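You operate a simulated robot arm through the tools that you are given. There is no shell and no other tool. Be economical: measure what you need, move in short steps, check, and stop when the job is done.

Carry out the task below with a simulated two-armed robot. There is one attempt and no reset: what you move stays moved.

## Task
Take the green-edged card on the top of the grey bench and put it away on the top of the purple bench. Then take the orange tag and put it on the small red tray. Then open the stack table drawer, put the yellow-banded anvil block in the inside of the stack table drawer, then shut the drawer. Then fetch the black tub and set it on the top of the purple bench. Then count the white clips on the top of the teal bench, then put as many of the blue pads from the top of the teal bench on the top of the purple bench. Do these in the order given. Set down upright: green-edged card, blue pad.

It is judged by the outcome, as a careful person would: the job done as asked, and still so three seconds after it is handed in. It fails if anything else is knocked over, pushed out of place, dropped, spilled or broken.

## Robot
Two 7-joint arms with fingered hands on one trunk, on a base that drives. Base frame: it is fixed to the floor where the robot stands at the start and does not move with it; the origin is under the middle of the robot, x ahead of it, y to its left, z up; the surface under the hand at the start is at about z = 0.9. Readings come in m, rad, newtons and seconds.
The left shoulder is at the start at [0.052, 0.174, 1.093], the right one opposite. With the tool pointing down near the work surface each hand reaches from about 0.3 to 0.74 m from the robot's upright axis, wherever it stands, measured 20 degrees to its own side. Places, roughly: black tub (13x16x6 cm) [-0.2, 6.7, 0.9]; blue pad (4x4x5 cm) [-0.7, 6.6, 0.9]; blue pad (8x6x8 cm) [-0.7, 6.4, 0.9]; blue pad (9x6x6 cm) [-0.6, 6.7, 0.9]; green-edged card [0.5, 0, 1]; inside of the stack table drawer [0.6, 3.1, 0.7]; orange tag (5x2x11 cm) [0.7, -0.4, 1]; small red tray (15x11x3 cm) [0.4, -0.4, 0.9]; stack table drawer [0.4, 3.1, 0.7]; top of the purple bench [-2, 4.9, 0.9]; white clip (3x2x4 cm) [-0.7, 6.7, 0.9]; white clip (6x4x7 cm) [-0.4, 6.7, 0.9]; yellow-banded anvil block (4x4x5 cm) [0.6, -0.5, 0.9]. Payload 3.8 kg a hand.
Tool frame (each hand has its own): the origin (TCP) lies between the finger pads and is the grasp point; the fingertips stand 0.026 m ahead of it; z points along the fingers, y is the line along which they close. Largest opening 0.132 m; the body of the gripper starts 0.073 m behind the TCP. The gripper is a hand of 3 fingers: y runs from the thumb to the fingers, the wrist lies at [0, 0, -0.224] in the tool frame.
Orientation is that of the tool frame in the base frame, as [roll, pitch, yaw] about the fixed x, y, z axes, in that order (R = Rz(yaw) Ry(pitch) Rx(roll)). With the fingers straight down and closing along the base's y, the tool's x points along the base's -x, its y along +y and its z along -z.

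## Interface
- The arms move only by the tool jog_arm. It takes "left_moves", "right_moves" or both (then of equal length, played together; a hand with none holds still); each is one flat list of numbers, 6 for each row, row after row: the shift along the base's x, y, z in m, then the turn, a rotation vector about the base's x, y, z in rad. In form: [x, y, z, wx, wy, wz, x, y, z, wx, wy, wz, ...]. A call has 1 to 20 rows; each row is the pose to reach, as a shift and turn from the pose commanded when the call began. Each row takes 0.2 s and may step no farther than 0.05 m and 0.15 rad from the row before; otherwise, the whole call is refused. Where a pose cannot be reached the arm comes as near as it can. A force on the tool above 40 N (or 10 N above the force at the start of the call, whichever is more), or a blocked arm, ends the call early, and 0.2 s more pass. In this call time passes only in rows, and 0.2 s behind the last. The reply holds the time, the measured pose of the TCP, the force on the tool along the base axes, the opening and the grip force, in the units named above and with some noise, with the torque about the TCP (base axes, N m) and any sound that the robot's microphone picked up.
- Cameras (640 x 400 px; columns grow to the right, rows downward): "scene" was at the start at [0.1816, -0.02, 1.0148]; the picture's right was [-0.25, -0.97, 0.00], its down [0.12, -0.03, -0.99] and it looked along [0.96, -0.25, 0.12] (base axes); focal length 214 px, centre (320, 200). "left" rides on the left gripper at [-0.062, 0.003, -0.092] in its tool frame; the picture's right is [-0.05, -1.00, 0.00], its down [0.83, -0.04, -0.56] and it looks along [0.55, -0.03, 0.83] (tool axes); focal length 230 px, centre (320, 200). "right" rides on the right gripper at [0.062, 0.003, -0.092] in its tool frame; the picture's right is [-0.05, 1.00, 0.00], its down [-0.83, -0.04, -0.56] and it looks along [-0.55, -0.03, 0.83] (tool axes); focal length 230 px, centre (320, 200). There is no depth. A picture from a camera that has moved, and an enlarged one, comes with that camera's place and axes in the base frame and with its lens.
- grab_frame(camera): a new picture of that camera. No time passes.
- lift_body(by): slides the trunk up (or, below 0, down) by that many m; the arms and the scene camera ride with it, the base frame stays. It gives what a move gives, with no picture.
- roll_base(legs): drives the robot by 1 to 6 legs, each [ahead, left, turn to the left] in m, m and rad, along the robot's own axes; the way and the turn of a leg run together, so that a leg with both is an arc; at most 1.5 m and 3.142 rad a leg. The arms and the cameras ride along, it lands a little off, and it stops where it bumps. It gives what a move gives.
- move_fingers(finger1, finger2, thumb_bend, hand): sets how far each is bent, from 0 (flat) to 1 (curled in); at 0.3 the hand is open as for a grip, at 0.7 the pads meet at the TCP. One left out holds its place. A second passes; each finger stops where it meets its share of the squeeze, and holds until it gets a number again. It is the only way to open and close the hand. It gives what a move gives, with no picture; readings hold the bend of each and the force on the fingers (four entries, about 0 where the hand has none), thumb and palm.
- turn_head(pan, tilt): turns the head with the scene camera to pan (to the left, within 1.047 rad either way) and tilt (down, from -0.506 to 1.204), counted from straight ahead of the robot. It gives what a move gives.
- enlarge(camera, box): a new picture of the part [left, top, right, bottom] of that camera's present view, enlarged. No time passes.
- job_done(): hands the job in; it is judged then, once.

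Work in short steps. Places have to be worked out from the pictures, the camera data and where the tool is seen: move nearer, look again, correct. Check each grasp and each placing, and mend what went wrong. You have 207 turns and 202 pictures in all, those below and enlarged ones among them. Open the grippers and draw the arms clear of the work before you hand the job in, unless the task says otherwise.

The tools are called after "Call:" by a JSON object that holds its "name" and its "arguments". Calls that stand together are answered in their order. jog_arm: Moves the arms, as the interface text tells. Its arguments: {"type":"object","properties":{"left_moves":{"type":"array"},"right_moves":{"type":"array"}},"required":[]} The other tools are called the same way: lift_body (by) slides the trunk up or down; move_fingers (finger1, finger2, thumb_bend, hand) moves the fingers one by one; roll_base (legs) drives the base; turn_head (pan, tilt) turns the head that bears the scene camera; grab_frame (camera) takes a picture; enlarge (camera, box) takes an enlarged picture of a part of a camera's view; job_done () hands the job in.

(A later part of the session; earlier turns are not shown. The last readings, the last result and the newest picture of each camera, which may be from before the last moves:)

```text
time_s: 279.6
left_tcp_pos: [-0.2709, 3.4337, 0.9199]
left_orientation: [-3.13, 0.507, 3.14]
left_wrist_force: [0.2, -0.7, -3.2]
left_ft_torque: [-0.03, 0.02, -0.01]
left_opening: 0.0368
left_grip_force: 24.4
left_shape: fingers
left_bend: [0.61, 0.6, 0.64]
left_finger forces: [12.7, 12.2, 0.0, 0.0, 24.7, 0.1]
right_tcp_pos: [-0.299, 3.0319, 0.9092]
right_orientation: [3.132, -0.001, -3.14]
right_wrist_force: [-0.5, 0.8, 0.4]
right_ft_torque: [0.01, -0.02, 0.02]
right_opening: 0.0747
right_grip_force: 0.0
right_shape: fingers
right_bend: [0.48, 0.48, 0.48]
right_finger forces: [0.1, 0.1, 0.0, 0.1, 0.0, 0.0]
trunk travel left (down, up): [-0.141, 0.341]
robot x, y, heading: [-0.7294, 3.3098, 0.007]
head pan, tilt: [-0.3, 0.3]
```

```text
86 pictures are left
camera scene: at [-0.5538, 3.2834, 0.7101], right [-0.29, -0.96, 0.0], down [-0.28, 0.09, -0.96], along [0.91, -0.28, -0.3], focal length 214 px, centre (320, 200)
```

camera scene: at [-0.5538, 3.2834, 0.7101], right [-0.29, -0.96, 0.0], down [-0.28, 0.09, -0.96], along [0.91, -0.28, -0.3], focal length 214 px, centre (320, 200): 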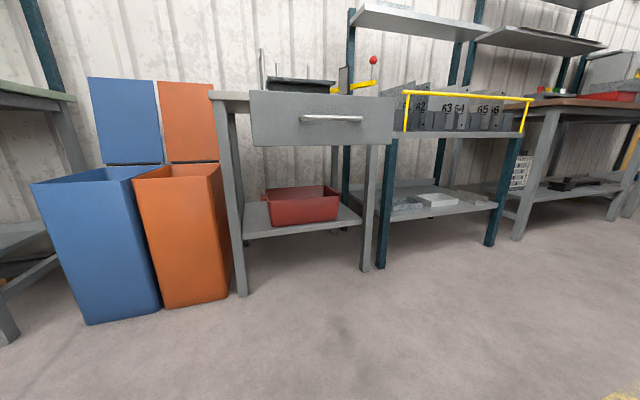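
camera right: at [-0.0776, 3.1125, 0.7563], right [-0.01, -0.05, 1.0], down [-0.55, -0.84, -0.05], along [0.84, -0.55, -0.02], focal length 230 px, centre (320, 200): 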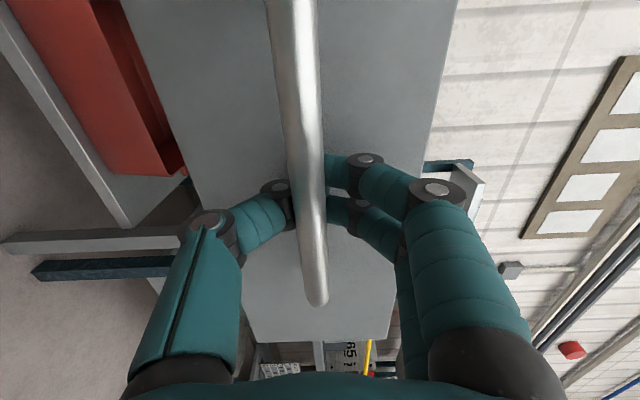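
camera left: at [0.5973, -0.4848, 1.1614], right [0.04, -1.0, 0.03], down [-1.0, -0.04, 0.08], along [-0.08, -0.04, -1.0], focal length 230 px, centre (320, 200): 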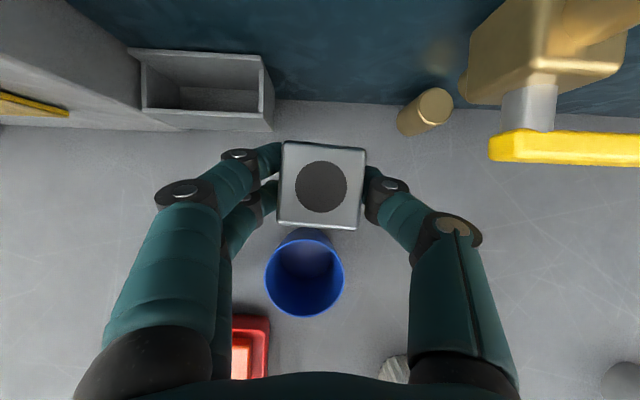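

Drawer open: face at x≈0.065, y 2.86–3.28, rim z≈0.82. Raise the trunk for clearance, then move in so the left hand with the block is over the drawer.

Call:
{"name": "lift_body", "arguments": {"by": 0.16}}

Call:
{"name": "roll_base", "arguments": {"legs": [[0, -0.31, 0], [0.38, 0, 0]]}}

Call:
{"name": "turn_head", "arguments": {"pan": 0.2, "tilt": 0.7}}

Call:
{"name": "grab_frame", "arguments": {"camera": "scene"}}

Call:
{"name": "grab_frame", "arguments": {"camera": "left"}}

```text
time_s: 281.5
left_tcp_pos: [-0.2714, 3.434, 1.0803]
left_orientation: [-3.13, 0.508, 3.141]
left_wrist_force: [-0.1, 0.4, -3.4]
left_ft_torque: [0.0, 0.02, 0.0]
left_opening: 0.0367
left_grip_force: 24.7
left_shape: fingers
left_bend: [0.61, 0.6, 0.64]
left_finger forces: [12.5, 12.2, 0.1, 0.1, 24.7, 0.0]
right_tcp_pos: [-0.2961, 3.026, 1.068]
right_orientation: [3.135, -0.002, 3.142]
right_wrist_force: [0.4, 0.2, 0.9]
right_ft_torque: [0.0, 0.01, -0.02]
right_opening: 0.0747
right_grip_force: 0.1
right_shape: fingers
right_bend: [0.48, 0.48, 0.48]
right_finger forces: [0.1, 0.0, 0.1, 0.0, 0.0, 0.0]
trunk travel left (down, up): [-0.301, 0.181]
robot x, y, heading: [-0.7314, 3.3138, -0.004]
head pan, tilt: [-0.3, 0.3]
```

```text
time_s: 286.8
left_tcp_pos: [0.1135, 3.1354, 1.0797]
left_orientation: [-3.129, 0.507, -3.131]
left_wrist_force: [0.5, 0.5, -3.3]
left_ft_torque: [-0.02, 0.06, 0.01]
left_opening: 0.0367
left_grip_force: 24.8
left_shape: fingers
left_bend: [0.61, 0.6, 0.64]
left_finger forces: [12.7, 12.1, 0.0, 0.0, 24.7, 0.0]
right_tcp_pos: [0.094, 2.7304, 1.0696]
right_orientation: [3.132, -0.002, -3.128]
right_wrist_force: [0.5, 0.9, 0.1]
right_ft_torque: [0.02, 0.03, 0.0]
right_opening: 0.0747
right_grip_force: 0.1
right_shape: fingers
right_bend: [0.48, 0.48, 0.48]
right_finger forces: [0.0, 0.1, 0.0, 0.0, 0.0, 0.0]
trunk travel left (down, up): [-0.301, 0.181]
robot x, y, heading: [-0.3409, 3.0052, 0.014]
head pan, tilt: [-0.3, 0.3]
```

```text
time_s: 287.7
left_tcp_pos: [0.1135, 3.1373, 1.081]
left_orientation: [-3.133, 0.508, -3.132]
left_wrist_force: [-0.1, -0.5, -3.8]
left_ft_torque: [0.01, 0.03, 0.04]
left_opening: 0.0365
left_grip_force: 24.9
left_shape: fingers
left_bend: [0.61, 0.6, 0.64]
left_finger forces: [12.6, 12.2, 0.0, 0.0, 24.7, 0.0]
right_tcp_pos: [0.0931, 2.731, 1.0698]
right_orientation: [3.134, -0.002, -3.127]
right_wrist_force: [0.2, 0.9, -0.2]
right_ft_torque: [0.0, -0.03, 0.03]
right_opening: 0.0745
right_grip_force: 0.0
right_shape: fingers
right_bend: [0.48, 0.48, 0.48]
right_finger forces: [0.1, 0.0, 0.2, 0.1, 0.0, 0.1]
trunk travel left (down, up): [-0.301, 0.181]
robot x, y, heading: [-0.3402, 3.0042, 0.015]
head pan, tilt: [0.201, 0.7]
```

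```text
85 pictures are left
camera scene: at [-0.1736, 3.0277, 0.8349], right [0.21, -0.98, 0.0], down [-0.63, -0.14, -0.77], along [0.75, 0.16, -0.64], focal length 214 px, centre (320, 200)
```

scene: 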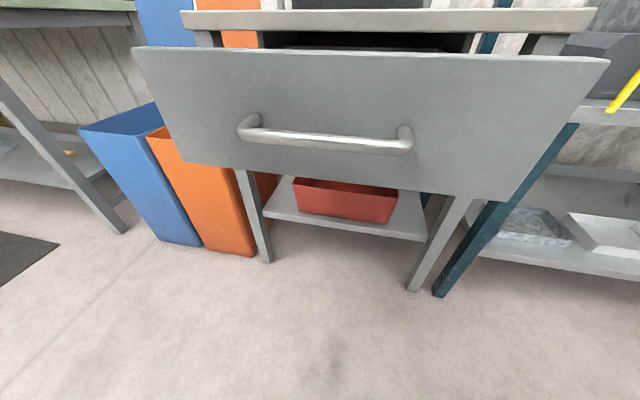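

```text
84 pictures are left
camera left: at [0.1212, 3.1413, 1.1917], right [0.05, -1.0, 0.03], down [-1.0, -0.05, 0.08], along [-0.08, -0.04, -1.0], focal length 230 px, centre (320, 200)
```

left: 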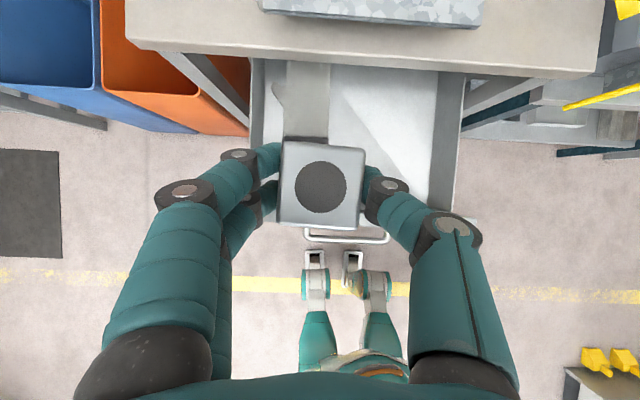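

Interior visible: x 0.08–0.27, y 2.95–3.2. Move the block over (0.175, 3.09) and lower it in stages.

Call:
{"name": "jog_arm", "arguments": {"left_moves": [0.03, -0.02, -0.02, 0, 0, 0, 0.06, -0.045, -0.04, 0, 0, 0, 0.06, -0.045, -0.08, 0, 0, 0, 0.06, -0.045, -0.12, 0, 0, 0, 0.06, -0.045, -0.16, 0, 0, 0, 0.06, -0.045, -0.2, 0, 0, 0, 0.06, -0.045, -0.24, 0, 0, 0, 0.06, -0.045, -0.28, 0, 0, 0]}}

Call:
{"name": "grab_frame", "arguments": {"camera": "left"}}

Call:
{"name": "grab_frame", "arguments": {"camera": "scene"}}

```text
time_s: 289.5
left_tcp_pos: [0.1733, 3.092, 0.802]
left_orientation: [-3.131, 0.507, -3.129]
left_wrist_force: [0.9, 0.6, -3.3]
left_ft_torque: [-0.01, 0.06, 0.02]
left_opening: 0.0364
left_grip_force: 24.7
left_shape: fingers
left_bend: [0.61, 0.6, 0.65]
left_finger forces: [12.6, 12.2, 0.0, 0.0, 24.8, 0.0]
right_tcp_pos: [0.0935, 2.7299, 1.0692]
right_orientation: [3.135, -0.002, -3.128]
right_wrist_force: [-0.7, -0.7, -0.6]
right_ft_torque: [0.0, -0.01, 0.0]
right_opening: 0.0745
right_grip_force: 0.0
right_shape: fingers
right_bend: [0.48, 0.48, 0.48]
right_finger forces: [0.0, 0.0, 0.1, 0.0, 0.0, 0.0]
trunk travel left (down, up): [-0.301, 0.181]
robot x, y, heading: [-0.3413, 3.0078, 0.015]
head pan, tilt: [0.201, 0.7]
```

```text
83 pictures are left
camera left: at [0.1809, 3.0967, 0.9131], right [0.05, -1.0, 0.03], down [-1.0, -0.05, 0.08], along [-0.08, -0.04, -1.0], focal length 230 px, centre (320, 200)
```

left: 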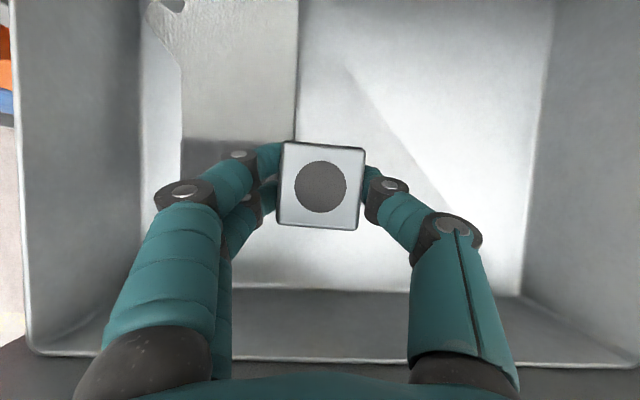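

```text
82 pictures are left
camera scene: at [-0.1735, 3.0278, 0.8348], right [0.21, -0.98, 0.0], down [-0.63, -0.14, -0.76], along [0.75, 0.16, -0.64], focal length 214 px, centre (320, 200)
```

scene: 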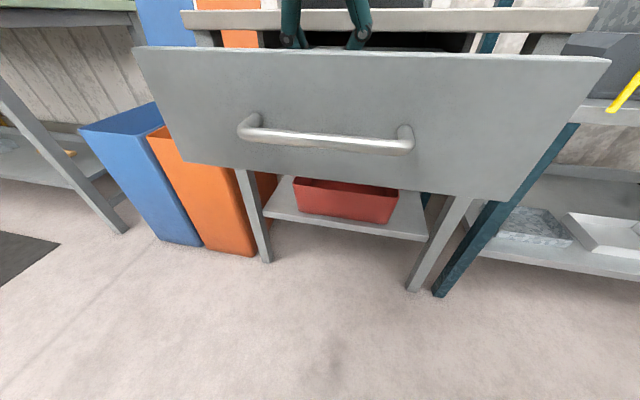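

There's a sheet or shadow on the drawer's left floor; shift 4.5 cm right onto the bare floor, then lower to contact.

Call:
{"name": "jog_arm", "arguments": {"left_moves": [0, -0.02, 0, 0, 0, 0, 0, -0.045, 0, 0, 0, 0, 0, -0.045, -0.03, 0, 0, 0, 0, -0.045, -0.05, 0, 0, 0, 0, -0.045, -0.06, 0, 0, 0]}}

Call:
{"name": "grab_frame", "arguments": {"camera": "left"}}

```text
time_s: 290.7
left_tcp_pos: [0.1736, 3.0477, 0.7406]
left_orientation: [-3.13, 0.507, -3.13]
left_wrist_force: [0.2, 0.4, -2.9]
left_ft_torque: [-0.01, 0.0, 0.01]
left_opening: 0.0365
left_grip_force: 24.6
left_shape: fingers
left_bend: [0.61, 0.6, 0.65]
left_finger forces: [12.5, 12.2, 0.1, 0.0, 24.7, 0.0]
right_tcp_pos: [0.0944, 2.7303, 1.0696]
right_orientation: [3.134, -0.002, -3.127]
right_wrist_force: [-0.2, 0.1, -1.1]
right_ft_torque: [0.0, 0.03, 0.0]
right_opening: 0.0745
right_grip_force: 0.1
right_shape: fingers
right_bend: [0.48, 0.48, 0.48]
right_finger forces: [0.0, 0.0, 0.0, 0.1, 0.1, 0.0]
trunk travel left (down, up): [-0.301, 0.181]
robot x, y, heading: [-0.3417, 3.0044, 0.011]
head pan, tilt: [0.201, 0.7]
```

```text
81 pictures are left
camera left: at [0.1808, 3.0523, 0.8519], right [0.05, -1.0, 0.03], down [-1.0, -0.05, 0.08], along [-0.08, -0.04, -1.0], focal length 230 px, centre (320, 200)
```

left: 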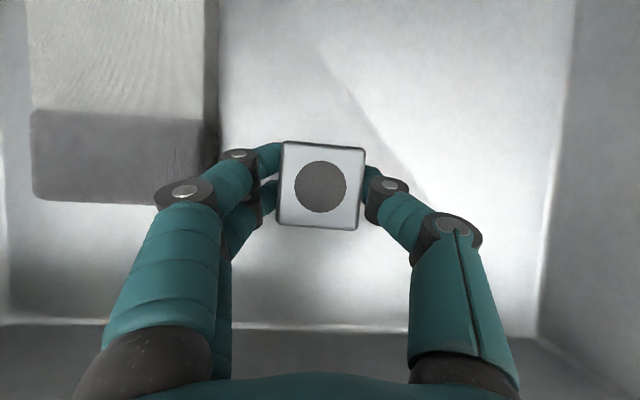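

Clear of the object now. Continue down until contact.

Call:
{"name": "jog_arm", "arguments": {"left_moves": [0, 0, -0.01, 0, 0, 0, 0, 0, -0.018, 0, 0, 0, 0, 0, -0.024, 0, 0, 0]}}

Call:
{"name": "grab_frame", "arguments": {"camera": "left"}}

```text
time_s: 291.3
left_tcp_pos: [0.1801, 3.0453, 0.7362]
left_orientation: [-3.117, 0.538, -3.122]
left_wrist_force: [0.0, 2.1, 17.2]
left_ft_torque: [0.26, -0.15, 0.07]
left_opening: 0.0367
left_grip_force: 26.2
left_shape: fingers
left_bend: [0.63, 0.62, 0.67]
left_finger forces: [13.7, 13.8, 0.0, 0.1, 24.8, 0.1]
right_tcp_pos: [0.0935, 2.7292, 1.0691]
right_orientation: [3.136, 0.0, -3.126]
right_wrist_force: [0.2, 0.3, 0.0]
right_ft_torque: [-0.02, 0.02, -0.04]
right_opening: 0.0747
right_grip_force: 0.1
right_shape: fingers
right_bend: [0.48, 0.48, 0.48]
right_finger forces: [0.0, 0.0, 0.0, 0.1, 0.1, 0.0]
trunk travel left (down, up): [-0.301, 0.181]
robot x, y, heading: [-0.3419, 3.0066, 0.016]
head pan, tilt: [0.201, 0.7]
stopped in row 3 (left hand): the force on the tool passed its limit at 48 N (the readings are from after the stop); the commanded pose is now the measured one
```

```text
80 pictures are left
camera left: at [0.1848, 3.0519, 0.8468], right [0.05, -1.0, 0.05], down [-1.0, -0.05, 0.05], along [-0.05, -0.05, -1.0], focal length 230 px, centre (320, 200)
```

left: 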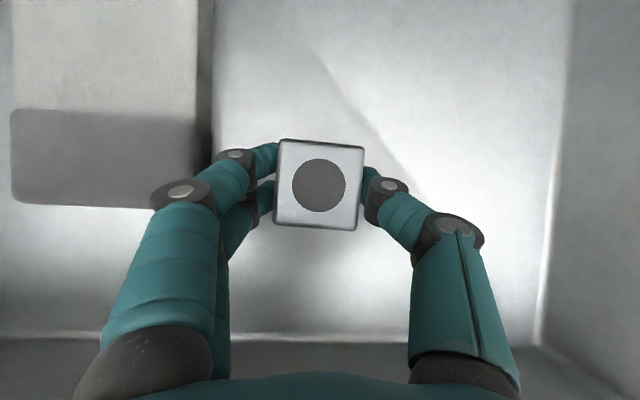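

Contact; ease up 2 mm and release.

Call:
{"name": "jog_arm", "arguments": {"left_moves": [0, 0, 0.002, 0, 0, 0]}}

Call:
{"name": "move_fingers", "arguments": {"hand": "left", "finger1": 0.5, "finger2": 0.5, "thumb_bend": 0.5}}

Call:
{"name": "jog_arm", "arguments": {"left_moves": [0, 0, 0.03, 0, 0, 0, 0, 0, 0.07, 0, 0, 0, 0, 0, 0.11, 0, 0, 0, 0, 0, 0.15, 0, 0, 0, 0, 0, 0.19, 0, 0, 0, 0, 0.02, 0.23, 0, 0, 0]}}

Call:
{"name": "grab_frame", "arguments": {"camera": "left"}}

```text
time_s: 291.7
left_tcp_pos: [0.1789, 3.0452, 0.7371]
left_orientation: [-3.119, 0.534, -3.125]
left_wrist_force: [-0.3, 1.0, 14.7]
left_ft_torque: [0.18, -0.12, 0.04]
left_opening: 0.0365
left_grip_force: 25.7
left_shape: fingers
left_bend: [0.63, 0.62, 0.67]
left_finger forces: [13.0, 12.9, 0.0, 0.0, 25.5, 0.0]
right_tcp_pos: [0.0923, 2.7302, 1.0699]
right_orientation: [3.135, 0.001, -3.129]
right_wrist_force: [-0.2, 0.4, -0.1]
right_ft_torque: [0.01, 0.01, 0.02]
right_opening: 0.0745
right_grip_force: 0.1
right_shape: fingers
right_bend: [0.48, 0.48, 0.48]
right_finger forces: [0.1, 0.0, 0.0, 0.0, 0.0, 0.1]
trunk travel left (down, up): [-0.301, 0.181]
robot x, y, heading: [-0.3433, 3.0054, 0.011]
head pan, tilt: [0.201, 0.7]
```

```text
time_s: 292.7
left_tcp_pos: [0.1788, 3.0458, 0.7338]
left_orientation: [-3.119, 0.532, -3.123]
left_wrist_force: [0.8, -4.2, 16.3]
left_ft_torque: [0.35, -0.07, -0.04]
left_opening: 0.067
left_grip_force: 8.2
left_shape: fingers
left_bend: [0.5, 0.59, 0.5]
left_finger forces: [0.0, 16.1, 0.1, 0.0, 0.0, 0.1]
right_tcp_pos: [0.0936, 2.7305, 1.0691]
right_orientation: [3.134, 0.001, -3.126]
right_wrist_force: [0.1, 0.5, -0.1]
right_ft_torque: [-0.01, -0.01, -0.06]
right_opening: 0.0747
right_grip_force: 0.1
right_shape: fingers
right_bend: [0.48, 0.48, 0.48]
right_finger forces: [0.0, 0.0, 0.0, 0.0, 0.1, 0.1]
trunk travel left (down, up): [-0.301, 0.181]
robot x, y, heading: [-0.342, 3.0057, 0.013]
head pan, tilt: [0.201, 0.7]
```

```text
time_s: 294.1
left_tcp_pos: [0.1773, 3.0642, 0.9612]
left_orientation: [-3.121, 0.529, -3.125]
left_wrist_force: [-0.2, 0.6, 0.0]
left_ft_torque: [-0.02, 0.04, 0.01]
left_opening: 0.0671
left_grip_force: 0.0
left_shape: fingers
left_bend: [0.5, 0.5, 0.5]
left_finger forces: [0.1, 0.0, 0.0, 0.0, 0.0, 0.0]
right_tcp_pos: [0.0935, 2.7315, 1.0688]
right_orientation: [3.135, 0.001, -3.129]
right_wrist_force: [0.2, -0.6, -0.4]
right_ft_torque: [-0.03, 0.04, 0.0]
right_opening: 0.0744
right_grip_force: 0.0
right_shape: fingers
right_bend: [0.48, 0.48, 0.48]
right_finger forces: [0.1, 0.1, 0.0, 0.1, 0.0, 0.0]
trunk travel left (down, up): [-0.301, 0.181]
robot x, y, heading: [-0.3399, 3.0048, 0.016]
head pan, tilt: [0.201, 0.7]
```

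```text
79 pictures are left
camera left: at [0.1832, 3.0699, 1.0722], right [0.05, -1.0, 0.04], down [-1.0, -0.05, 0.06], along [-0.06, -0.05, -1.0], focal length 230 px, centre (320, 200)
```

left: 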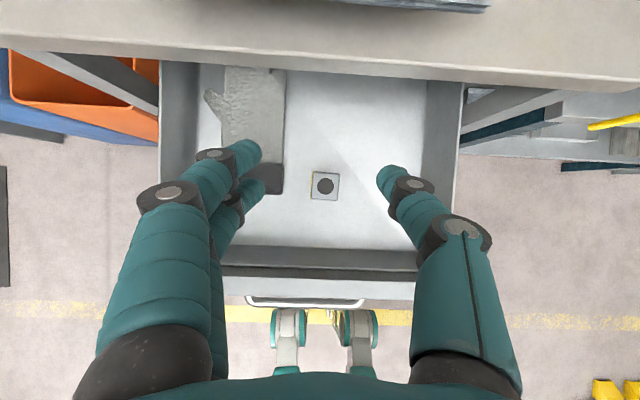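

Block stands in the drawer. Now shut it: close the left hand into a fist, back off, lower the trunk, and point the left hand forward to push on the handle bar.

Call:
{"name": "roll_base", "arguments": {"legs": [[-0.36, 0, -0.015]]}}

Call:
{"name": "move_fingers", "arguments": {"hand": "left", "finger1": 0.72, "finger2": 0.72, "thumb_bend": 0.72}}

Call:
{"name": "lift_body", "arguments": {"by": -0.2}}

Call:
{"name": "jog_arm", "arguments": {"left_moves": [0.01, 0, 0, 0, -0.14, 0, 0.02, 0, 0, 0, -0.28, 0, 0.03, 0, 0, 0, -0.42, 0, 0.04, 0, 0, 0, -0.56, 0, 0.05, 0, -0.005, 0, -0.7, 0, 0.06, 0, -0.005, 0, -0.84, 0, 0.06, 0, -0.01, 0, -0.98, 0, 0.06, 0, -0.01, 0, -1.04, 0]}}

Call:
{"name": "grab_frame", "arguments": {"camera": "left"}}

```text
time_s: 296.4
left_tcp_pos: [-0.1758, 3.0478, 0.9602]
left_orientation: [-3.121, 0.531, 3.128]
left_wrist_force: [-0.3, -0.7, 0.4]
left_ft_torque: [0.03, -0.03, 0.0]
left_opening: 0.0673
left_grip_force: 0.0
left_shape: fingers
left_bend: [0.5, 0.5, 0.5]
left_finger forces: [0.1, 0.0, 0.1, 0.0, 0.1, 0.0]
right_tcp_pos: [-0.2708, 2.7175, 1.0688]
right_orientation: [3.135, 0.001, 3.123]
right_wrist_force: [-0.6, 0.0, 0.5]
right_ft_torque: [0.03, -0.01, 0.0]
right_opening: 0.0744
right_grip_force: 0.0
right_shape: fingers
right_bend: [0.48, 0.48, 0.48]
right_finger forces: [0.0, 0.0, 0.0, 0.0, 0.0, 0.1]
trunk travel left (down, up): [-0.301, 0.181]
robot x, y, heading: [-0.6986, 3.0051, -0.017]
head pan, tilt: [0.201, 0.7]
```

```text
time_s: 297.4
left_tcp_pos: [-0.1762, 3.0464, 0.9603]
left_orientation: [-3.12, 0.529, 3.129]
left_wrist_force: [-0.4, -0.6, 0.7]
left_ft_torque: [-0.02, 0.02, 0.0]
left_opening: 0.0015
left_grip_force: 0.0
left_shape: fingers
left_bend: [0.72, 0.72, 0.72]
left_finger forces: [0.0, 0.0, 0.0, 0.1, 0.0, 0.0]
right_tcp_pos: [-0.2705, 2.7171, 1.0689]
right_orientation: [3.134, -0.002, 3.125]
right_wrist_force: [-0.5, 0.4, 0.5]
right_ft_torque: [0.02, -0.02, 0.0]
right_opening: 0.0744
right_grip_force: 0.1
right_shape: fingers
right_bend: [0.48, 0.48, 0.48]
right_finger forces: [0.0, 0.1, 0.0, 0.1, 0.0, 0.0]
trunk travel left (down, up): [-0.301, 0.181]
robot x, y, heading: [-0.6995, 3.006, -0.014]
head pan, tilt: [0.201, 0.7]
```

```text
time_s: 299.6
left_tcp_pos: [-0.1766, 3.0478, 0.7618]
left_orientation: [-3.122, 0.532, 3.128]
left_wrist_force: [0.7, 0.3, -0.3]
left_ft_torque: [0.01, -0.02, 0.0]
left_opening: 0.0013
left_grip_force: 0.1
left_shape: fingers
left_bend: [0.72, 0.72, 0.72]
left_finger forces: [0.0, 0.0, 0.1, 0.1, 0.0, 0.0]
right_tcp_pos: [-0.2539, 2.717, 0.8485]
right_orientation: [3.132, -0.045, 3.125]
right_wrist_force: [0.5, 1.2, -0.4]
right_ft_torque: [0.01, -0.02, 0.01]
right_opening: 0.0745
right_grip_force: 0.1
right_shape: fingers
right_bend: [0.48, 0.48, 0.48]
right_finger forces: [0.0, 0.1, 0.0, 0.1, 0.0, 0.0]
trunk travel left (down, up): [-0.101, 0.381]
robot x, y, heading: [-0.6961, 3.0062, -0.019]
head pan, tilt: [0.201, 0.7]
```

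```text
time_s: 301.4
left_tcp_pos: [-0.1167, 3.0486, 0.7498]
left_orientation: [1.541, 1.561, 1.511]
left_wrist_force: [0.4, -0.5, -0.2]
left_ft_torque: [-0.02, -0.03, 0.0]
left_opening: 0.0015
left_grip_force: 0.1
left_shape: fingers
left_bend: [0.72, 0.72, 0.72]
left_finger forces: [0.1, 0.1, 0.1, 0.1, 0.1, 0.1]
right_tcp_pos: [-0.2539, 2.7181, 0.8475]
right_orientation: [3.132, -0.043, 3.125]
right_wrist_force: [-0.3, -0.2, -0.5]
right_ft_torque: [0.02, 0.02, 0.0]
right_opening: 0.0747
right_grip_force: 0.1
right_shape: fingers
right_bend: [0.48, 0.48, 0.48]
right_finger forces: [0.1, 0.0, 0.1, 0.0, 0.0, 0.0]
trunk travel left (down, up): [-0.101, 0.381]
robot x, y, heading: [-0.6948, 3.0064, -0.015]
head pan, tilt: [0.201, 0.7]
```

```text
78 pictures are left
camera left: at [-0.2085, 3.0529, 0.8126], right [-0.03, -1.0, 0.04], down [-0.56, -0.02, -0.83], along [0.83, -0.05, -0.55], focal length 230 px, centre (320, 200)
```

left: 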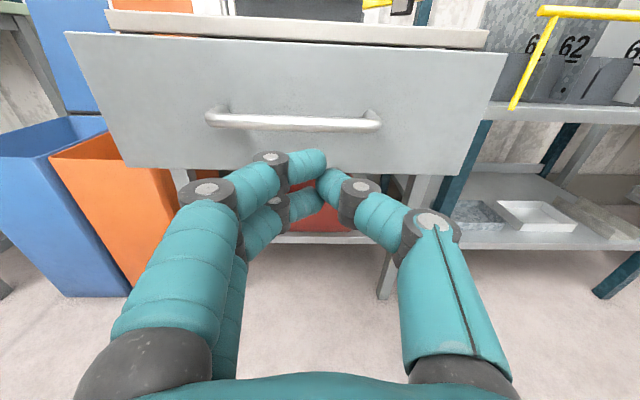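

Fist is aligned with the bar. Drive forward to push the drawer shut.

Call:
{"name": "roll_base", "arguments": {"legs": [[0.3, 0, 0.015]]}}

Call:
{"name": "grab_frame", "arguments": {"camera": "left"}}

```text
time_s: 303.4
left_tcp_pos: [0.1776, 3.0566, 0.7494]
left_orientation: [1.734, 1.558, 1.724]
left_wrist_force: [0.0, 0.5, -0.3]
left_ft_torque: [0.01, 0.0, 0.01]
left_opening: 0.0007
left_grip_force: 0.1
left_shape: fingers
left_bend: [0.72, 0.72, 0.72]
left_finger forces: [0.0, 0.0, 0.0, 0.0, 0.1, 0.1]
right_tcp_pos: [0.0464, 2.7229, 0.8488]
right_orientation: [3.132, -0.045, -3.14]
right_wrist_force: [0.5, 0.3, 0.5]
right_ft_torque: [-0.02, 0.05, 0.03]
right_opening: 0.0745
right_grip_force: 0.1
right_shape: fingers
right_bend: [0.48, 0.48, 0.48]
right_finger forces: [0.0, 0.0, 0.0, 0.0, 0.0, 0.0]
trunk travel left (down, up): [-0.101, 0.381]
robot x, y, heading: [-0.4027, 3.0052, 0.0]
head pan, tilt: [0.201, 0.7]
```

```text
77 pictures are left
camera left: at [0.0856, 3.0597, 0.8122], right [-0.01, -1.0, 0.04], down [-0.56, -0.03, -0.83], along [0.83, -0.03, -0.56], focal length 230 px, centre (320, 200)
```

left: 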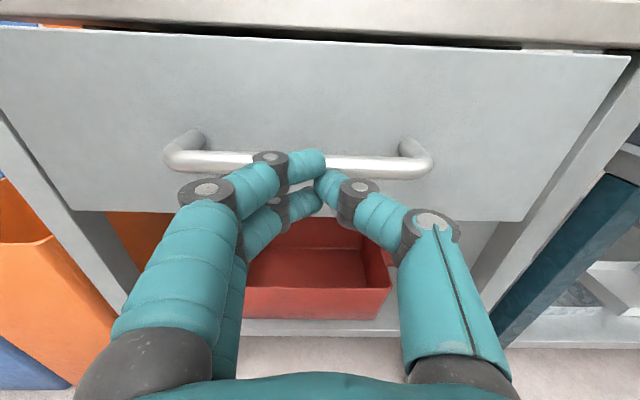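

Closing well. Continue until it stops.

Call:
{"name": "roll_base", "arguments": {"legs": [[0.13, 0, 0]]}}

Call:
{"name": "grab_frame", "arguments": {"camera": "left"}}

```text
time_s: 304.6
left_tcp_pos: [0.2632, 3.052, 0.7499]
left_orientation: [1.979, 1.558, 1.951]
left_wrist_force: [-9.9, 2.8, 2.0]
left_ft_torque: [0.02, -0.05, 0.1]
left_opening: 0.0
left_grip_force: 14.5
left_shape: fingers
left_bend: [0.71, 0.71, 0.77]
left_finger forces: [7.3, 5.4, 0.0, 0.0, 17.0, 0.0]
right_tcp_pos: [0.1361, 2.7246, 0.8483]
right_orientation: [3.132, -0.044, -3.14]
right_wrist_force: [0.6, -0.8, 0.8]
right_ft_torque: [-0.01, -0.01, 0.01]
right_opening: 0.0742
right_grip_force: 0.1
right_shape: fingers
right_bend: [0.48, 0.48, 0.48]
right_finger forces: [0.0, 0.0, 0.0, 0.1, 0.0, 0.0]
trunk travel left (down, up): [-0.101, 0.381]
robot x, y, heading: [-0.311, 3.0085, 0.002]
head pan, tilt: [0.201, 0.7]
stopped in leg 1: the force on the tool passed its limit at 80 N (the readings are from after the stop); the commanded pose is now the measured one
```

```text
76 pictures are left
camera left: at [0.1705, 3.0573, 0.8127], right [-0.03, -1.0, 0.04], down [-0.56, -0.02, -0.83], along [0.83, -0.05, -0.56], focal length 230 px, centre (320, 200)
```

left: 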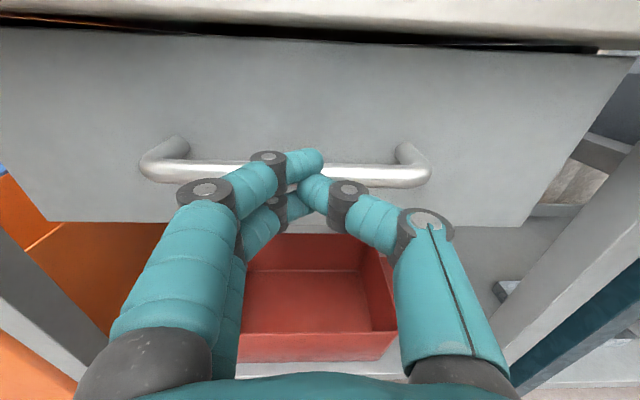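

Stopped firmly at the expected closed position. Back off and verify the drawer from the side.

Call:
{"name": "roll_base", "arguments": {"legs": [[-0.35, 0.2, 0]]}}

Call:
{"name": "turn_head", "arguments": {"pan": -0.35, "tilt": 0.1}}

Call:
{"name": "grab_frame", "arguments": {"camera": "scene"}}

```text
time_s: 307.1
left_tcp_pos: [-0.0849, 3.2478, 0.7481]
left_orientation: [2.062, 1.559, 2.035]
left_wrist_force: [0.9, -0.4, -0.5]
left_ft_torque: [0.03, 0.02, 0.0]
left_opening: 0.0003
left_grip_force: 0.1
left_shape: fingers
left_bend: [0.72, 0.72, 0.73]
left_finger forces: [0.0, 0.0, 0.1, 0.0, 0.0, 0.1]
right_tcp_pos: [-0.2112, 2.9206, 0.8484]
right_orientation: [3.134, -0.046, -3.138]
right_wrist_force: [-0.6, 0.1, -0.5]
right_ft_torque: [-0.03, -0.01, 0.0]
right_opening: 0.0745
right_grip_force: 0.1
right_shape: fingers
right_bend: [0.48, 0.48, 0.48]
right_finger forces: [0.1, 0.0, 0.1, 0.1, 0.0, 0.0]
trunk travel left (down, up): [-0.101, 0.381]
robot x, y, heading: [-0.6597, 3.2006, 0.002]
head pan, tilt: [0.201, 0.7]
```

```text
time_s: 308.1
left_tcp_pos: [-0.0836, 3.2465, 0.7488]
left_orientation: [2.072, 1.557, 2.043]
left_wrist_force: [0.0, 0.8, 0.0]
left_ft_torque: [0.01, 0.0, 0.02]
left_opening: 0.0005
left_grip_force: 0.1
left_shape: fingers
left_bend: [0.72, 0.72, 0.73]
left_finger forces: [0.0, 0.0, 0.0, 0.0, 0.1, 0.1]
right_tcp_pos: [-0.2103, 2.9198, 0.8472]
right_orientation: [3.131, -0.045, -3.14]
right_wrist_force: [-0.1, -0.3, 1.2]
right_ft_torque: [-0.01, 0.0, -0.02]
right_opening: 0.0746
right_grip_force: 0.1
right_shape: fingers
right_bend: [0.48, 0.48, 0.48]
right_finger forces: [0.0, 0.0, 0.0, 0.0, 0.0, 0.0]
trunk travel left (down, up): [-0.101, 0.381]
robot x, y, heading: [-0.6589, 3.1992, 0.008]
head pan, tilt: [-0.351, 0.099]
```

```text
75 pictures are left
camera scene: at [-0.4851, 3.1715, 0.6849], right [-0.34, -0.94, 0.0], down [-0.09, 0.03, -0.99], along [0.94, -0.34, -0.1], focal length 214 px, centre (320, 200)
```

scene: 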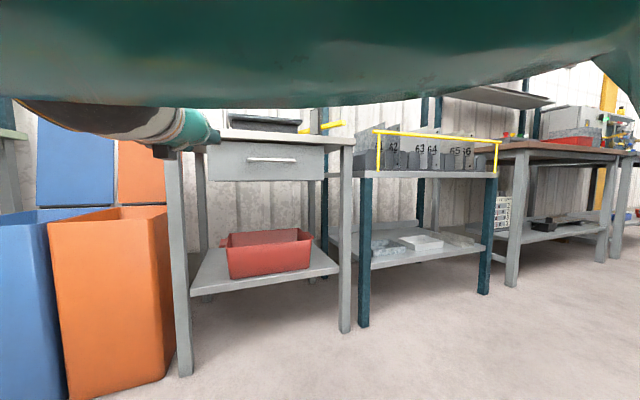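

Call:
{"name": "enlarge", "arguments": {"camera": "scene", "box": [180, 110, 380, 230]}}

```text
3.20 times, centred on (280, 170) of scene
camera zoom: at [-0.4851, 3.1715, 0.6849], right [-0.34, -0.94, 0.0], down [-0.09, 0.03, -0.99], along [0.94, -0.34, -0.1], focal length 686 px, centre (448, 296)
```

zoom: 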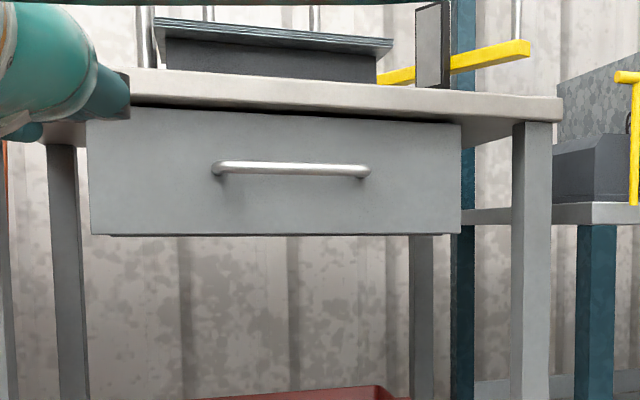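

Drawer is shut (handle back at x≈0.32). Restore the trunk and left-hand pose, then turn and head for the teal bench.

Call:
{"name": "lift_body", "arguments": {"by": 0.3}}

Call:
{"name": "jog_arm", "arguments": {"left_moves": [-0.01, 0, 0.01, 0, 0.15, 0, -0.02, 0, 0.02, 0, 0.3, 0, -0.03, 0.01, 0.03, 0, 0.45, 0, -0.05, 0.02, 0.04, 0, 0.6, 0, -0.07, 0.03, 0.05, 0, 0.75, 0, -0.1, 0.04, 0.06, 0, 0.9, 0, -0.13, 0.05, 0.07, 0, 1.05, 0, -0.16, 0.06, 0.08, 0, 1.2, 0, -0.18, 0.07, 0.1, 0, 1.35, 0, -0.19, 0.08, 0.12, 0, 1.5, 0, -0.2, 0.08, 0.13, 0, 1.57, 0]}}

Call:
{"name": "roll_base", "arguments": {"legs": [[0, 0, 1.5708], [1.2, -0.2, 0], [1.0, -0.05, 0]]}}

Call:
{"name": "turn_head", "arguments": {"pan": 0.0, "tilt": 0.2}}

Call:
{"name": "grab_frame", "arguments": {"camera": "scene"}}

```text
time_s: 311.1
left_tcp_pos: [-0.0841, 3.2482, 1.0478]
left_orientation: [2.153, 1.557, 2.123]
left_wrist_force: [0.5, -0.3, 0.9]
left_ft_torque: [0.03, 0.01, 0.0]
left_opening: 0.0003
left_grip_force: 0.1
left_shape: fingers
left_bend: [0.72, 0.72, 0.73]
left_finger forces: [0.0, 0.0, 0.0, 0.0, 0.1, 0.1]
right_tcp_pos: [-0.2093, 2.9196, 1.1472]
right_orientation: [3.131, -0.045, -3.138]
right_wrist_force: [-0.9, 0.6, 0.3]
right_ft_torque: [0.0, 0.0, 0.0]
right_opening: 0.0746
right_grip_force: 0.0
right_shape: fingers
right_bend: [0.48, 0.48, 0.48]
right_finger forces: [0.0, 0.1, 0.0, 0.0, 0.0, 0.0]
trunk travel left (down, up): [-0.401, 0.081]
robot x, y, heading: [-0.6624, 3.1972, 0.004]
head pan, tilt: [-0.351, 0.099]
```

```text
time_s: 313.5
left_tcp_pos: [-0.2856, 3.326, 1.1777]
left_orientation: [-3.114, -0.006, 3.129]
left_wrist_force: [-0.1, 0.1, 0.2]
left_ft_torque: [0.03, 0.0, 0.01]
left_opening: 0.0002
left_grip_force: 0.1
left_shape: fingers
left_bend: [0.72, 0.72, 0.72]
left_finger forces: [0.1, 0.0, 0.1, 0.0, 0.0, 0.1]
right_tcp_pos: [-0.2109, 2.9206, 1.1477]
right_orientation: [3.131, -0.044, -3.139]
right_wrist_force: [-0.1, -0.4, -0.9]
right_ft_torque: [0.0, 0.01, 0.03]
right_opening: 0.0748
right_grip_force: 0.1
right_shape: fingers
right_bend: [0.48, 0.48, 0.48]
right_finger forces: [0.0, 0.0, 0.0, 0.0, 0.0, 0.0]
trunk travel left (down, up): [-0.401, 0.081]
robot x, y, heading: [-0.6642, 3.2015, 0.003]
head pan, tilt: [-0.351, 0.099]
```

```text
time_s: 328.3
left_tcp_pos: [-0.5374, 5.7909, 1.1779]
left_orientation: [-3.113, -0.006, -1.586]
left_wrist_force: [0.8, 0.3, -0.7]
left_ft_torque: [0.02, 0.01, -0.02]
left_opening: 0.0003
left_grip_force: 0.1
left_shape: fingers
left_bend: [0.72, 0.72, 0.72]
left_finger forces: [0.1, 0.0, 0.0, 0.0, 0.0, 0.0]
right_tcp_pos: [-0.1304, 5.8634, 1.1477]
right_orientation: [3.132, -0.045, -1.568]
right_wrist_force: [-0.2, -0.8, 0.9]
right_ft_torque: [0.0, 0.01, 0.03]
right_opening: 0.0746
right_grip_force: 0.0
right_shape: fingers
right_bend: [0.48, 0.48, 0.48]
right_finger forces: [0.0, 0.1, 0.0, 0.0, 0.0, 0.0]
trunk travel left (down, up): [-0.401, 0.081]
robot x, y, heading: [-0.4141, 5.4189, 1.569]
head pan, tilt: [-0.351, 0.099]
```

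```text
time_s: 329.1
left_tcp_pos: [-0.5372, 5.7903, 1.1777]
left_orientation: [-3.113, -0.006, -1.586]
left_wrist_force: [0.3, -0.3, 0.6]
left_ft_torque: [0.0, -0.04, 0.0]
left_opening: 0.0003
left_grip_force: 0.0
left_shape: fingers
left_bend: [0.72, 0.72, 0.72]
left_finger forces: [0.1, 0.0, 0.0, 0.1, 0.0, 0.0]
right_tcp_pos: [-0.1309, 5.8636, 1.1488]
right_orientation: [3.131, -0.043, -1.57]
right_wrist_force: [0.2, 1.3, -0.2]
right_ft_torque: [-0.01, -0.02, 0.03]
right_opening: 0.0745
right_grip_force: 0.1
right_shape: fingers
right_bend: [0.48, 0.48, 0.48]
right_finger forces: [0.1, 0.0, 0.0, 0.1, 0.0, 0.0]
trunk travel left (down, up): [-0.401, 0.081]
robot x, y, heading: [-0.4133, 5.4193, 1.57]
head pan, tilt: [0.0, 0.201]
```

```text
73 pictures are left
camera scene: at [-0.4137, 5.6086, 0.987], right [1.0, 0.0, 0.0], down [0.0, -0.2, -0.98], along [0.0, 0.98, -0.2], focal length 214 px, centre (320, 200)
```

scene: 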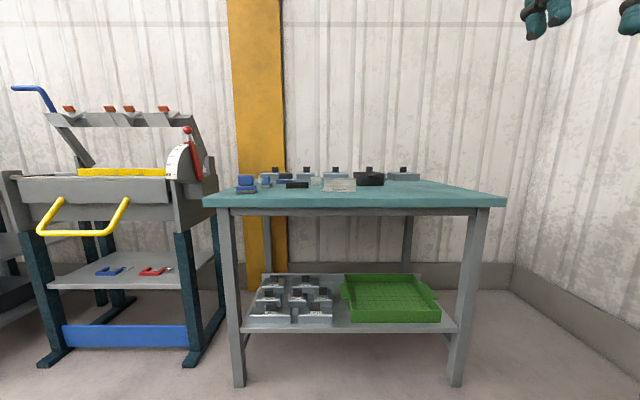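

Teal bench front edge y≈6.33, x -0.81…0.22. Move in 0.55 m and look over the items with head raised.

Call:
{"name": "lift_body", "arguments": {"by": 0.08}}

Call:
{"name": "roll_base", "arguments": {"legs": [[0.55, 0, 0]]}}

Call:
{"name": "turn_head", "arguments": {"pan": 0.0, "tilt": 0.35}}

Call:
{"name": "grab_frame", "arguments": {"camera": "scene"}}

Call:
{"name": "grab_frame", "arguments": {"camera": "right"}}

```text
time_s: 330.3
left_tcp_pos: [-0.538, 5.7925, 1.2549]
left_orientation: [-3.114, -0.008, -1.586]
left_wrist_force: [0.1, -0.1, 0.1]
left_ft_torque: [-0.01, -0.01, -0.01]
left_opening: 0.0003
left_grip_force: 0.0
left_shape: fingers
left_bend: [0.72, 0.72, 0.72]
left_finger forces: [0.0, 0.0, 0.1, 0.0, 0.0, 0.1]
right_tcp_pos: [-0.1316, 5.8649, 1.2259]
right_orientation: [3.13, -0.046, -1.574]
right_wrist_force: [0.0, 0.4, 0.5]
right_ft_torque: [0.0, 0.04, 0.02]
right_opening: 0.0745
right_grip_force: 0.1
right_shape: fingers
right_bend: [0.48, 0.48, 0.48]
right_finger forces: [0.1, 0.1, 0.1, 0.0, 0.1, 0.1]
trunk travel left (down, up): [-0.481, 0.001]
robot x, y, heading: [-0.4137, 5.4174, 1.568]
head pan, tilt: [0.0, 0.201]
```

```text
time_s: 333.5
left_tcp_pos: [-0.5299, 6.3479, 1.2572]
left_orientation: [-3.116, -0.005, -1.598]
left_wrist_force: [-0.3, 0.0, 0.6]
left_ft_torque: [-0.05, 0.01, 0.0]
left_opening: 0.0001
left_grip_force: 0.1
left_shape: fingers
left_bend: [0.72, 0.72, 0.72]
left_finger forces: [0.0, 0.0, 0.0, 0.0, 0.0, 0.1]
right_tcp_pos: [-0.1223, 6.4166, 1.2279]
right_orientation: [3.132, -0.044, -1.583]
right_wrist_force: [0.0, -0.1, -0.8]
right_ft_torque: [-0.03, -0.01, -0.04]
right_opening: 0.0747
right_grip_force: 0.0
right_shape: fingers
right_bend: [0.48, 0.48, 0.48]
right_finger forces: [0.1, 0.0, 0.0, 0.0, 0.1, 0.0]
trunk travel left (down, up): [-0.481, 0.001]
robot x, y, heading: [-0.4119, 5.9733, 1.559]
head pan, tilt: [0.0, 0.201]
```

```text
time_s: 334.2
left_tcp_pos: [-0.529, 6.3476, 1.2583]
left_orientation: [-3.114, -0.006, -1.597]
left_wrist_force: [1.2, 0.7, 0.5]
left_ft_torque: [0.01, 0.03, 0.03]
left_opening: 0.0002
left_grip_force: 0.0
left_shape: fingers
left_bend: [0.72, 0.72, 0.72]
left_finger forces: [0.1, 0.0, 0.0, 0.0, 0.1, 0.1]
right_tcp_pos: [-0.1233, 6.417, 1.2291]
right_orientation: [3.131, -0.044, -1.582]
right_wrist_force: [-0.4, 0.4, -0.4]
right_ft_torque: [0.03, 0.0, -0.01]
right_opening: 0.0747
right_grip_force: 0.0
right_shape: fingers
right_bend: [0.48, 0.48, 0.48]
right_finger forces: [0.0, 0.0, 0.1, 0.0, 0.0, 0.0]
trunk travel left (down, up): [-0.481, 0.001]
robot x, y, heading: [-0.4084, 5.9728, 1.562]
head pan, tilt: [0.0, 0.351]
```

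```text
72 pictures are left
camera scene: at [-0.4084, 6.174, 1.082], right [1.0, -0.01, 0.0], down [0.0, -0.34, -0.94], along [0.01, 0.94, -0.34], focal length 214 px, centre (320, 200)
```

scene: 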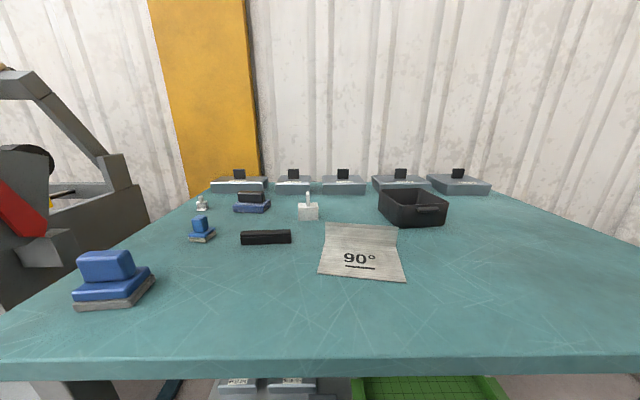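

```text
71 pictures are left
camera right: at [-0.1244, 6.3605, 1.3224], right [-1.0, 0.06, 0.01], down [0.06, 0.85, 0.52], along [0.03, 0.52, -0.86], focal length 230 px, centre (320, 200)
```

right: 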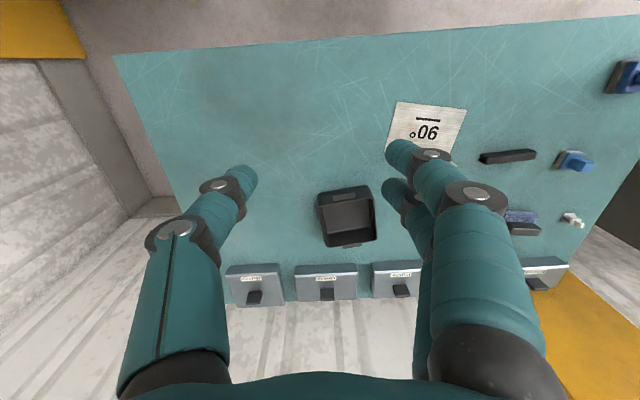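

Call:
{"name": "enlarge", "arguments": {"camera": "scene", "box": [170, 170, 340, 270]}}

Call:
{"name": "enlarge", "arguments": {"camera": "right", "box": [290, 160, 410, 270]}}

```text
3.76 times, centred on (255, 220) of scene
camera zoom: at [-0.4084, 6.174, 1.082], right [1.0, -0.01, 0.0], down [0.0, -0.34, -0.94], along [0.01, 0.94, -0.34], focal length 807 px, centre (565, 125)
```

zoom: 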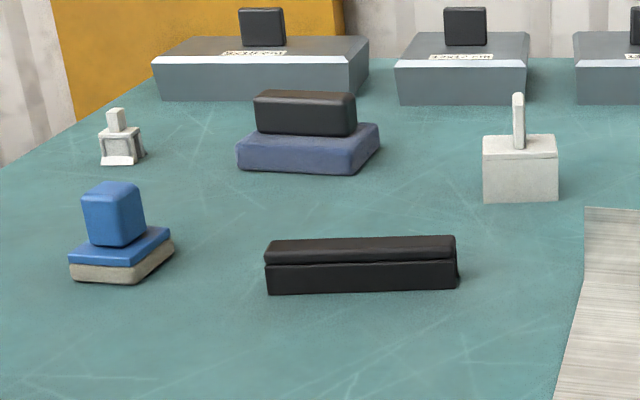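

```text
3.64 times, centred on (350, 215) of right
camera zoom: at [-0.1244, 6.3605, 1.3224], right [-1.0, 0.06, 0.01], down [0.06, 0.85, 0.52], along [0.03, 0.52, -0.86], focal length 837 px, centre (211, 146)
```

zoom: 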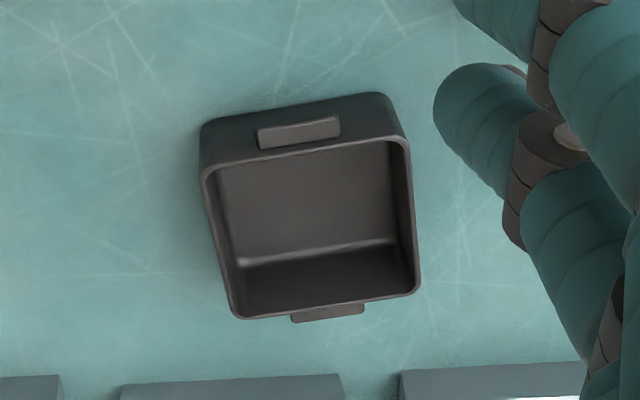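

Two white clips are visible (small left, large middle); three blue pads. The tub is empty, centred (-0.165, 6.64), yaw≈+0.11. I'll pinch its left wall with the tilted left hand: shift base right 0.25 m first.

Call:
{"name": "roll_base", "arguments": {"legs": [[0.04, -0.25, 0.008]]}}

Call:
{"name": "move_fingers", "arguments": {"hand": "left", "finger1": 0.52, "finger2": 0.52, "thumb_bend": 0.52}}

Call:
{"name": "lift_body", "arguments": {"by": -0.08}}

Call:
{"name": "jog_arm", "arguments": {"left_moves": [0.01, 0.03, -0.01, 0.13, 0, 0.03, 0.02, 0.06, -0.02, 0.26, 0, 0.06, 0.03, 0.09, -0.03, 0.39, 0, 0.08, 0.04, 0.12, -0.04, 0.48, 0, 0.11, 0.05, 0.15, -0.06, 0.48, 0, 0.11, 0.06, 0.18, -0.08, 0.48, 0, 0.11]}}

Call:
{"name": "grab_frame", "arguments": {"camera": "left"}}

```text
time_s: 337.0
left_tcp_pos: [-0.2892, 6.3854, 1.2581]
left_orientation: [-3.112, -0.004, -1.585]
left_wrist_force: [-0.3, -0.3, -0.2]
left_ft_torque: [0.03, 0.01, 0.02]
left_opening: 0.0004
left_grip_force: 0.1
left_shape: fingers
left_bend: [0.72, 0.72, 0.72]
left_finger forces: [0.0, 0.0, 0.0, 0.0, 0.0, 0.0]
right_tcp_pos: [0.1179, 6.458, 1.2285]
right_orientation: [3.131, -0.044, -1.569]
right_wrist_force: [-0.5, -0.7, -0.4]
right_ft_torque: [0.0, -0.03, 0.01]
right_opening: 0.0744
right_grip_force: 0.1
right_shape: fingers
right_bend: [0.48, 0.48, 0.48]
right_finger forces: [0.0, 0.0, 0.0, 0.1, 0.0, 0.0]
trunk travel left (down, up): [-0.481, 0.001]
robot x, y, heading: [-0.1687, 6.0085, 1.572]
head pan, tilt: [0.0, 0.351]
```

```text
time_s: 338.0
left_tcp_pos: [-0.2886, 6.3839, 1.2576]
left_orientation: [-3.115, -0.003, -1.587]
left_wrist_force: [0.1, 0.6, 0.3]
left_ft_torque: [-0.02, -0.02, -0.01]
left_opening: 0.0604
left_grip_force: 0.0
left_shape: fingers
left_bend: [0.52, 0.52, 0.52]
left_finger forces: [0.0, 0.1, 0.0, 0.0, 0.0, 0.0]
right_tcp_pos: [0.1176, 6.4587, 1.2274]
right_orientation: [3.131, -0.043, -1.569]
right_wrist_force: [-0.2, -1.0, -0.1]
right_ft_torque: [-0.01, 0.01, 0.04]
right_opening: 0.0747
right_grip_force: 0.2
right_shape: fingers
right_bend: [0.48, 0.48, 0.48]
right_finger forces: [0.1, 0.0, 0.0, 0.0, 0.1, 0.0]
trunk travel left (down, up): [-0.481, 0.001]
robot x, y, heading: [-0.1628, 6.0087, 1.571]
head pan, tilt: [0.0, 0.351]
```

```text
time_s: 339.1
left_tcp_pos: [-0.2881, 6.3845, 1.1777]
left_orientation: [-3.113, -0.003, -1.586]
left_wrist_force: [0.1, 0.2, -0.6]
left_ft_torque: [0.02, 0.0, -0.02]
left_opening: 0.0605
left_grip_force: 0.0
left_shape: fingers
left_bend: [0.52, 0.52, 0.52]
left_finger forces: [0.0, 0.1, 0.0, 0.1, 0.0, 0.0]
right_tcp_pos: [0.1181, 6.4574, 1.1495]
right_orientation: [3.131, -0.042, -1.568]
right_wrist_force: [0.0, 0.0, 0.9]
right_ft_torque: [0.02, 0.0, -0.01]
right_opening: 0.0744
right_grip_force: 0.1
right_shape: fingers
right_bend: [0.48, 0.48, 0.48]
right_finger forces: [0.0, 0.0, 0.0, 0.1, 0.1, 0.0]
trunk travel left (down, up): [-0.401, 0.081]
robot x, y, heading: [-0.1659, 6.0101, 1.572]
head pan, tilt: [0.0, 0.351]
```

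```text
time_s: 340.6
left_tcp_pos: [-0.2263, 6.5646, 1.0914]
left_orientation: [-3.09, 0.475, -1.466]
left_wrist_force: [0.8, 0.0, -0.5]
left_ft_torque: [0.02, 0.0, 0.01]
left_opening: 0.0606
left_grip_force: 0.0
left_shape: fingers
left_bend: [0.52, 0.52, 0.52]
left_finger forces: [0.0, 0.1, 0.0, 0.0, 0.1, 0.0]
right_tcp_pos: [0.1168, 6.4592, 1.1477]
right_orientation: [3.132, -0.046, -1.57]
right_wrist_force: [0.0, 0.8, -0.3]
right_ft_torque: [-0.01, -0.05, 0.0]
right_opening: 0.0748
right_grip_force: 0.0
right_shape: fingers
right_bend: [0.48, 0.48, 0.48]
right_finger forces: [0.0, 0.0, 0.1, 0.0, 0.0, 0.0]
trunk travel left (down, up): [-0.401, 0.081]
robot x, y, heading: [-0.161, 6.0062, 1.571]
head pan, tilt: [0.0, 0.351]
```

```text
68 pictures are left
camera left: at [-0.2361, 6.5777, 1.2024], right [0.99, 0.13, 0.07], down [0.12, -0.99, 0.12], along [0.08, -0.11, -0.99], focal length 230 px, centre (320, 200)
```

left: 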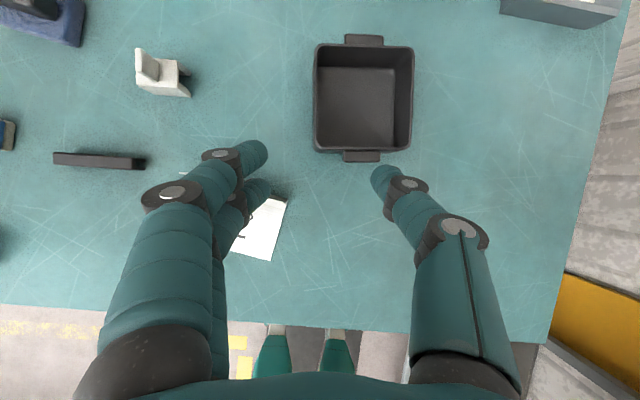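

Top-down view: left wall at x≈-0.233, tub centre (-0.183, 6.653). Move to just above the wall and re-check.

Call:
{"name": "jog_arm", "arguments": {"left_moves": [-0.003, 0.03, -0.03, 0, 0, 0, -0.006, 0.06, -0.06, 0, 0, 0, -0.0065, 0.08, -0.09, 0, 0, 0]}}

Call:
{"name": "grab_frame", "arguments": {"camera": "left"}}

```text
time_s: 341.4
left_tcp_pos: [-0.2353, 6.6455, 1.0061]
left_orientation: [-3.09, 0.475, -1.467]
left_wrist_force: [-0.1, -0.3, -0.2]
left_ft_torque: [-0.02, 0.02, 0.03]
left_opening: 0.0605
left_grip_force: 0.0
left_shape: fingers
left_bend: [0.52, 0.52, 0.52]
left_finger forces: [0.0, 0.0, 0.0, 0.0, 0.0, 0.0]
right_tcp_pos: [0.1173, 6.4586, 1.1473]
right_orientation: [3.132, -0.046, -1.569]
right_wrist_force: [0.2, 0.2, -0.1]
right_ft_torque: [-0.04, -0.02, -0.01]
right_opening: 0.0746
right_grip_force: 0.0
right_shape: fingers
right_bend: [0.48, 0.48, 0.48]
right_finger forces: [0.0, 0.0, 0.0, 0.0, 0.0, 0.0]
trunk travel left (down, up): [-0.401, 0.081]
robot x, y, heading: [-0.1648, 6.008, 1.578]
head pan, tilt: [0.0, 0.351]
```

```text
67 pictures are left
camera left: at [-0.2441, 6.6573, 1.117], right [0.99, 0.13, 0.07], down [0.12, -0.99, 0.12], along [0.08, -0.11, -0.99], focal length 230 px, centre (320, 200)
```

left: 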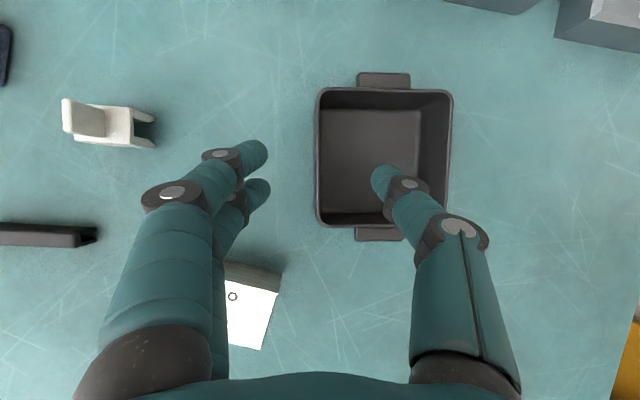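

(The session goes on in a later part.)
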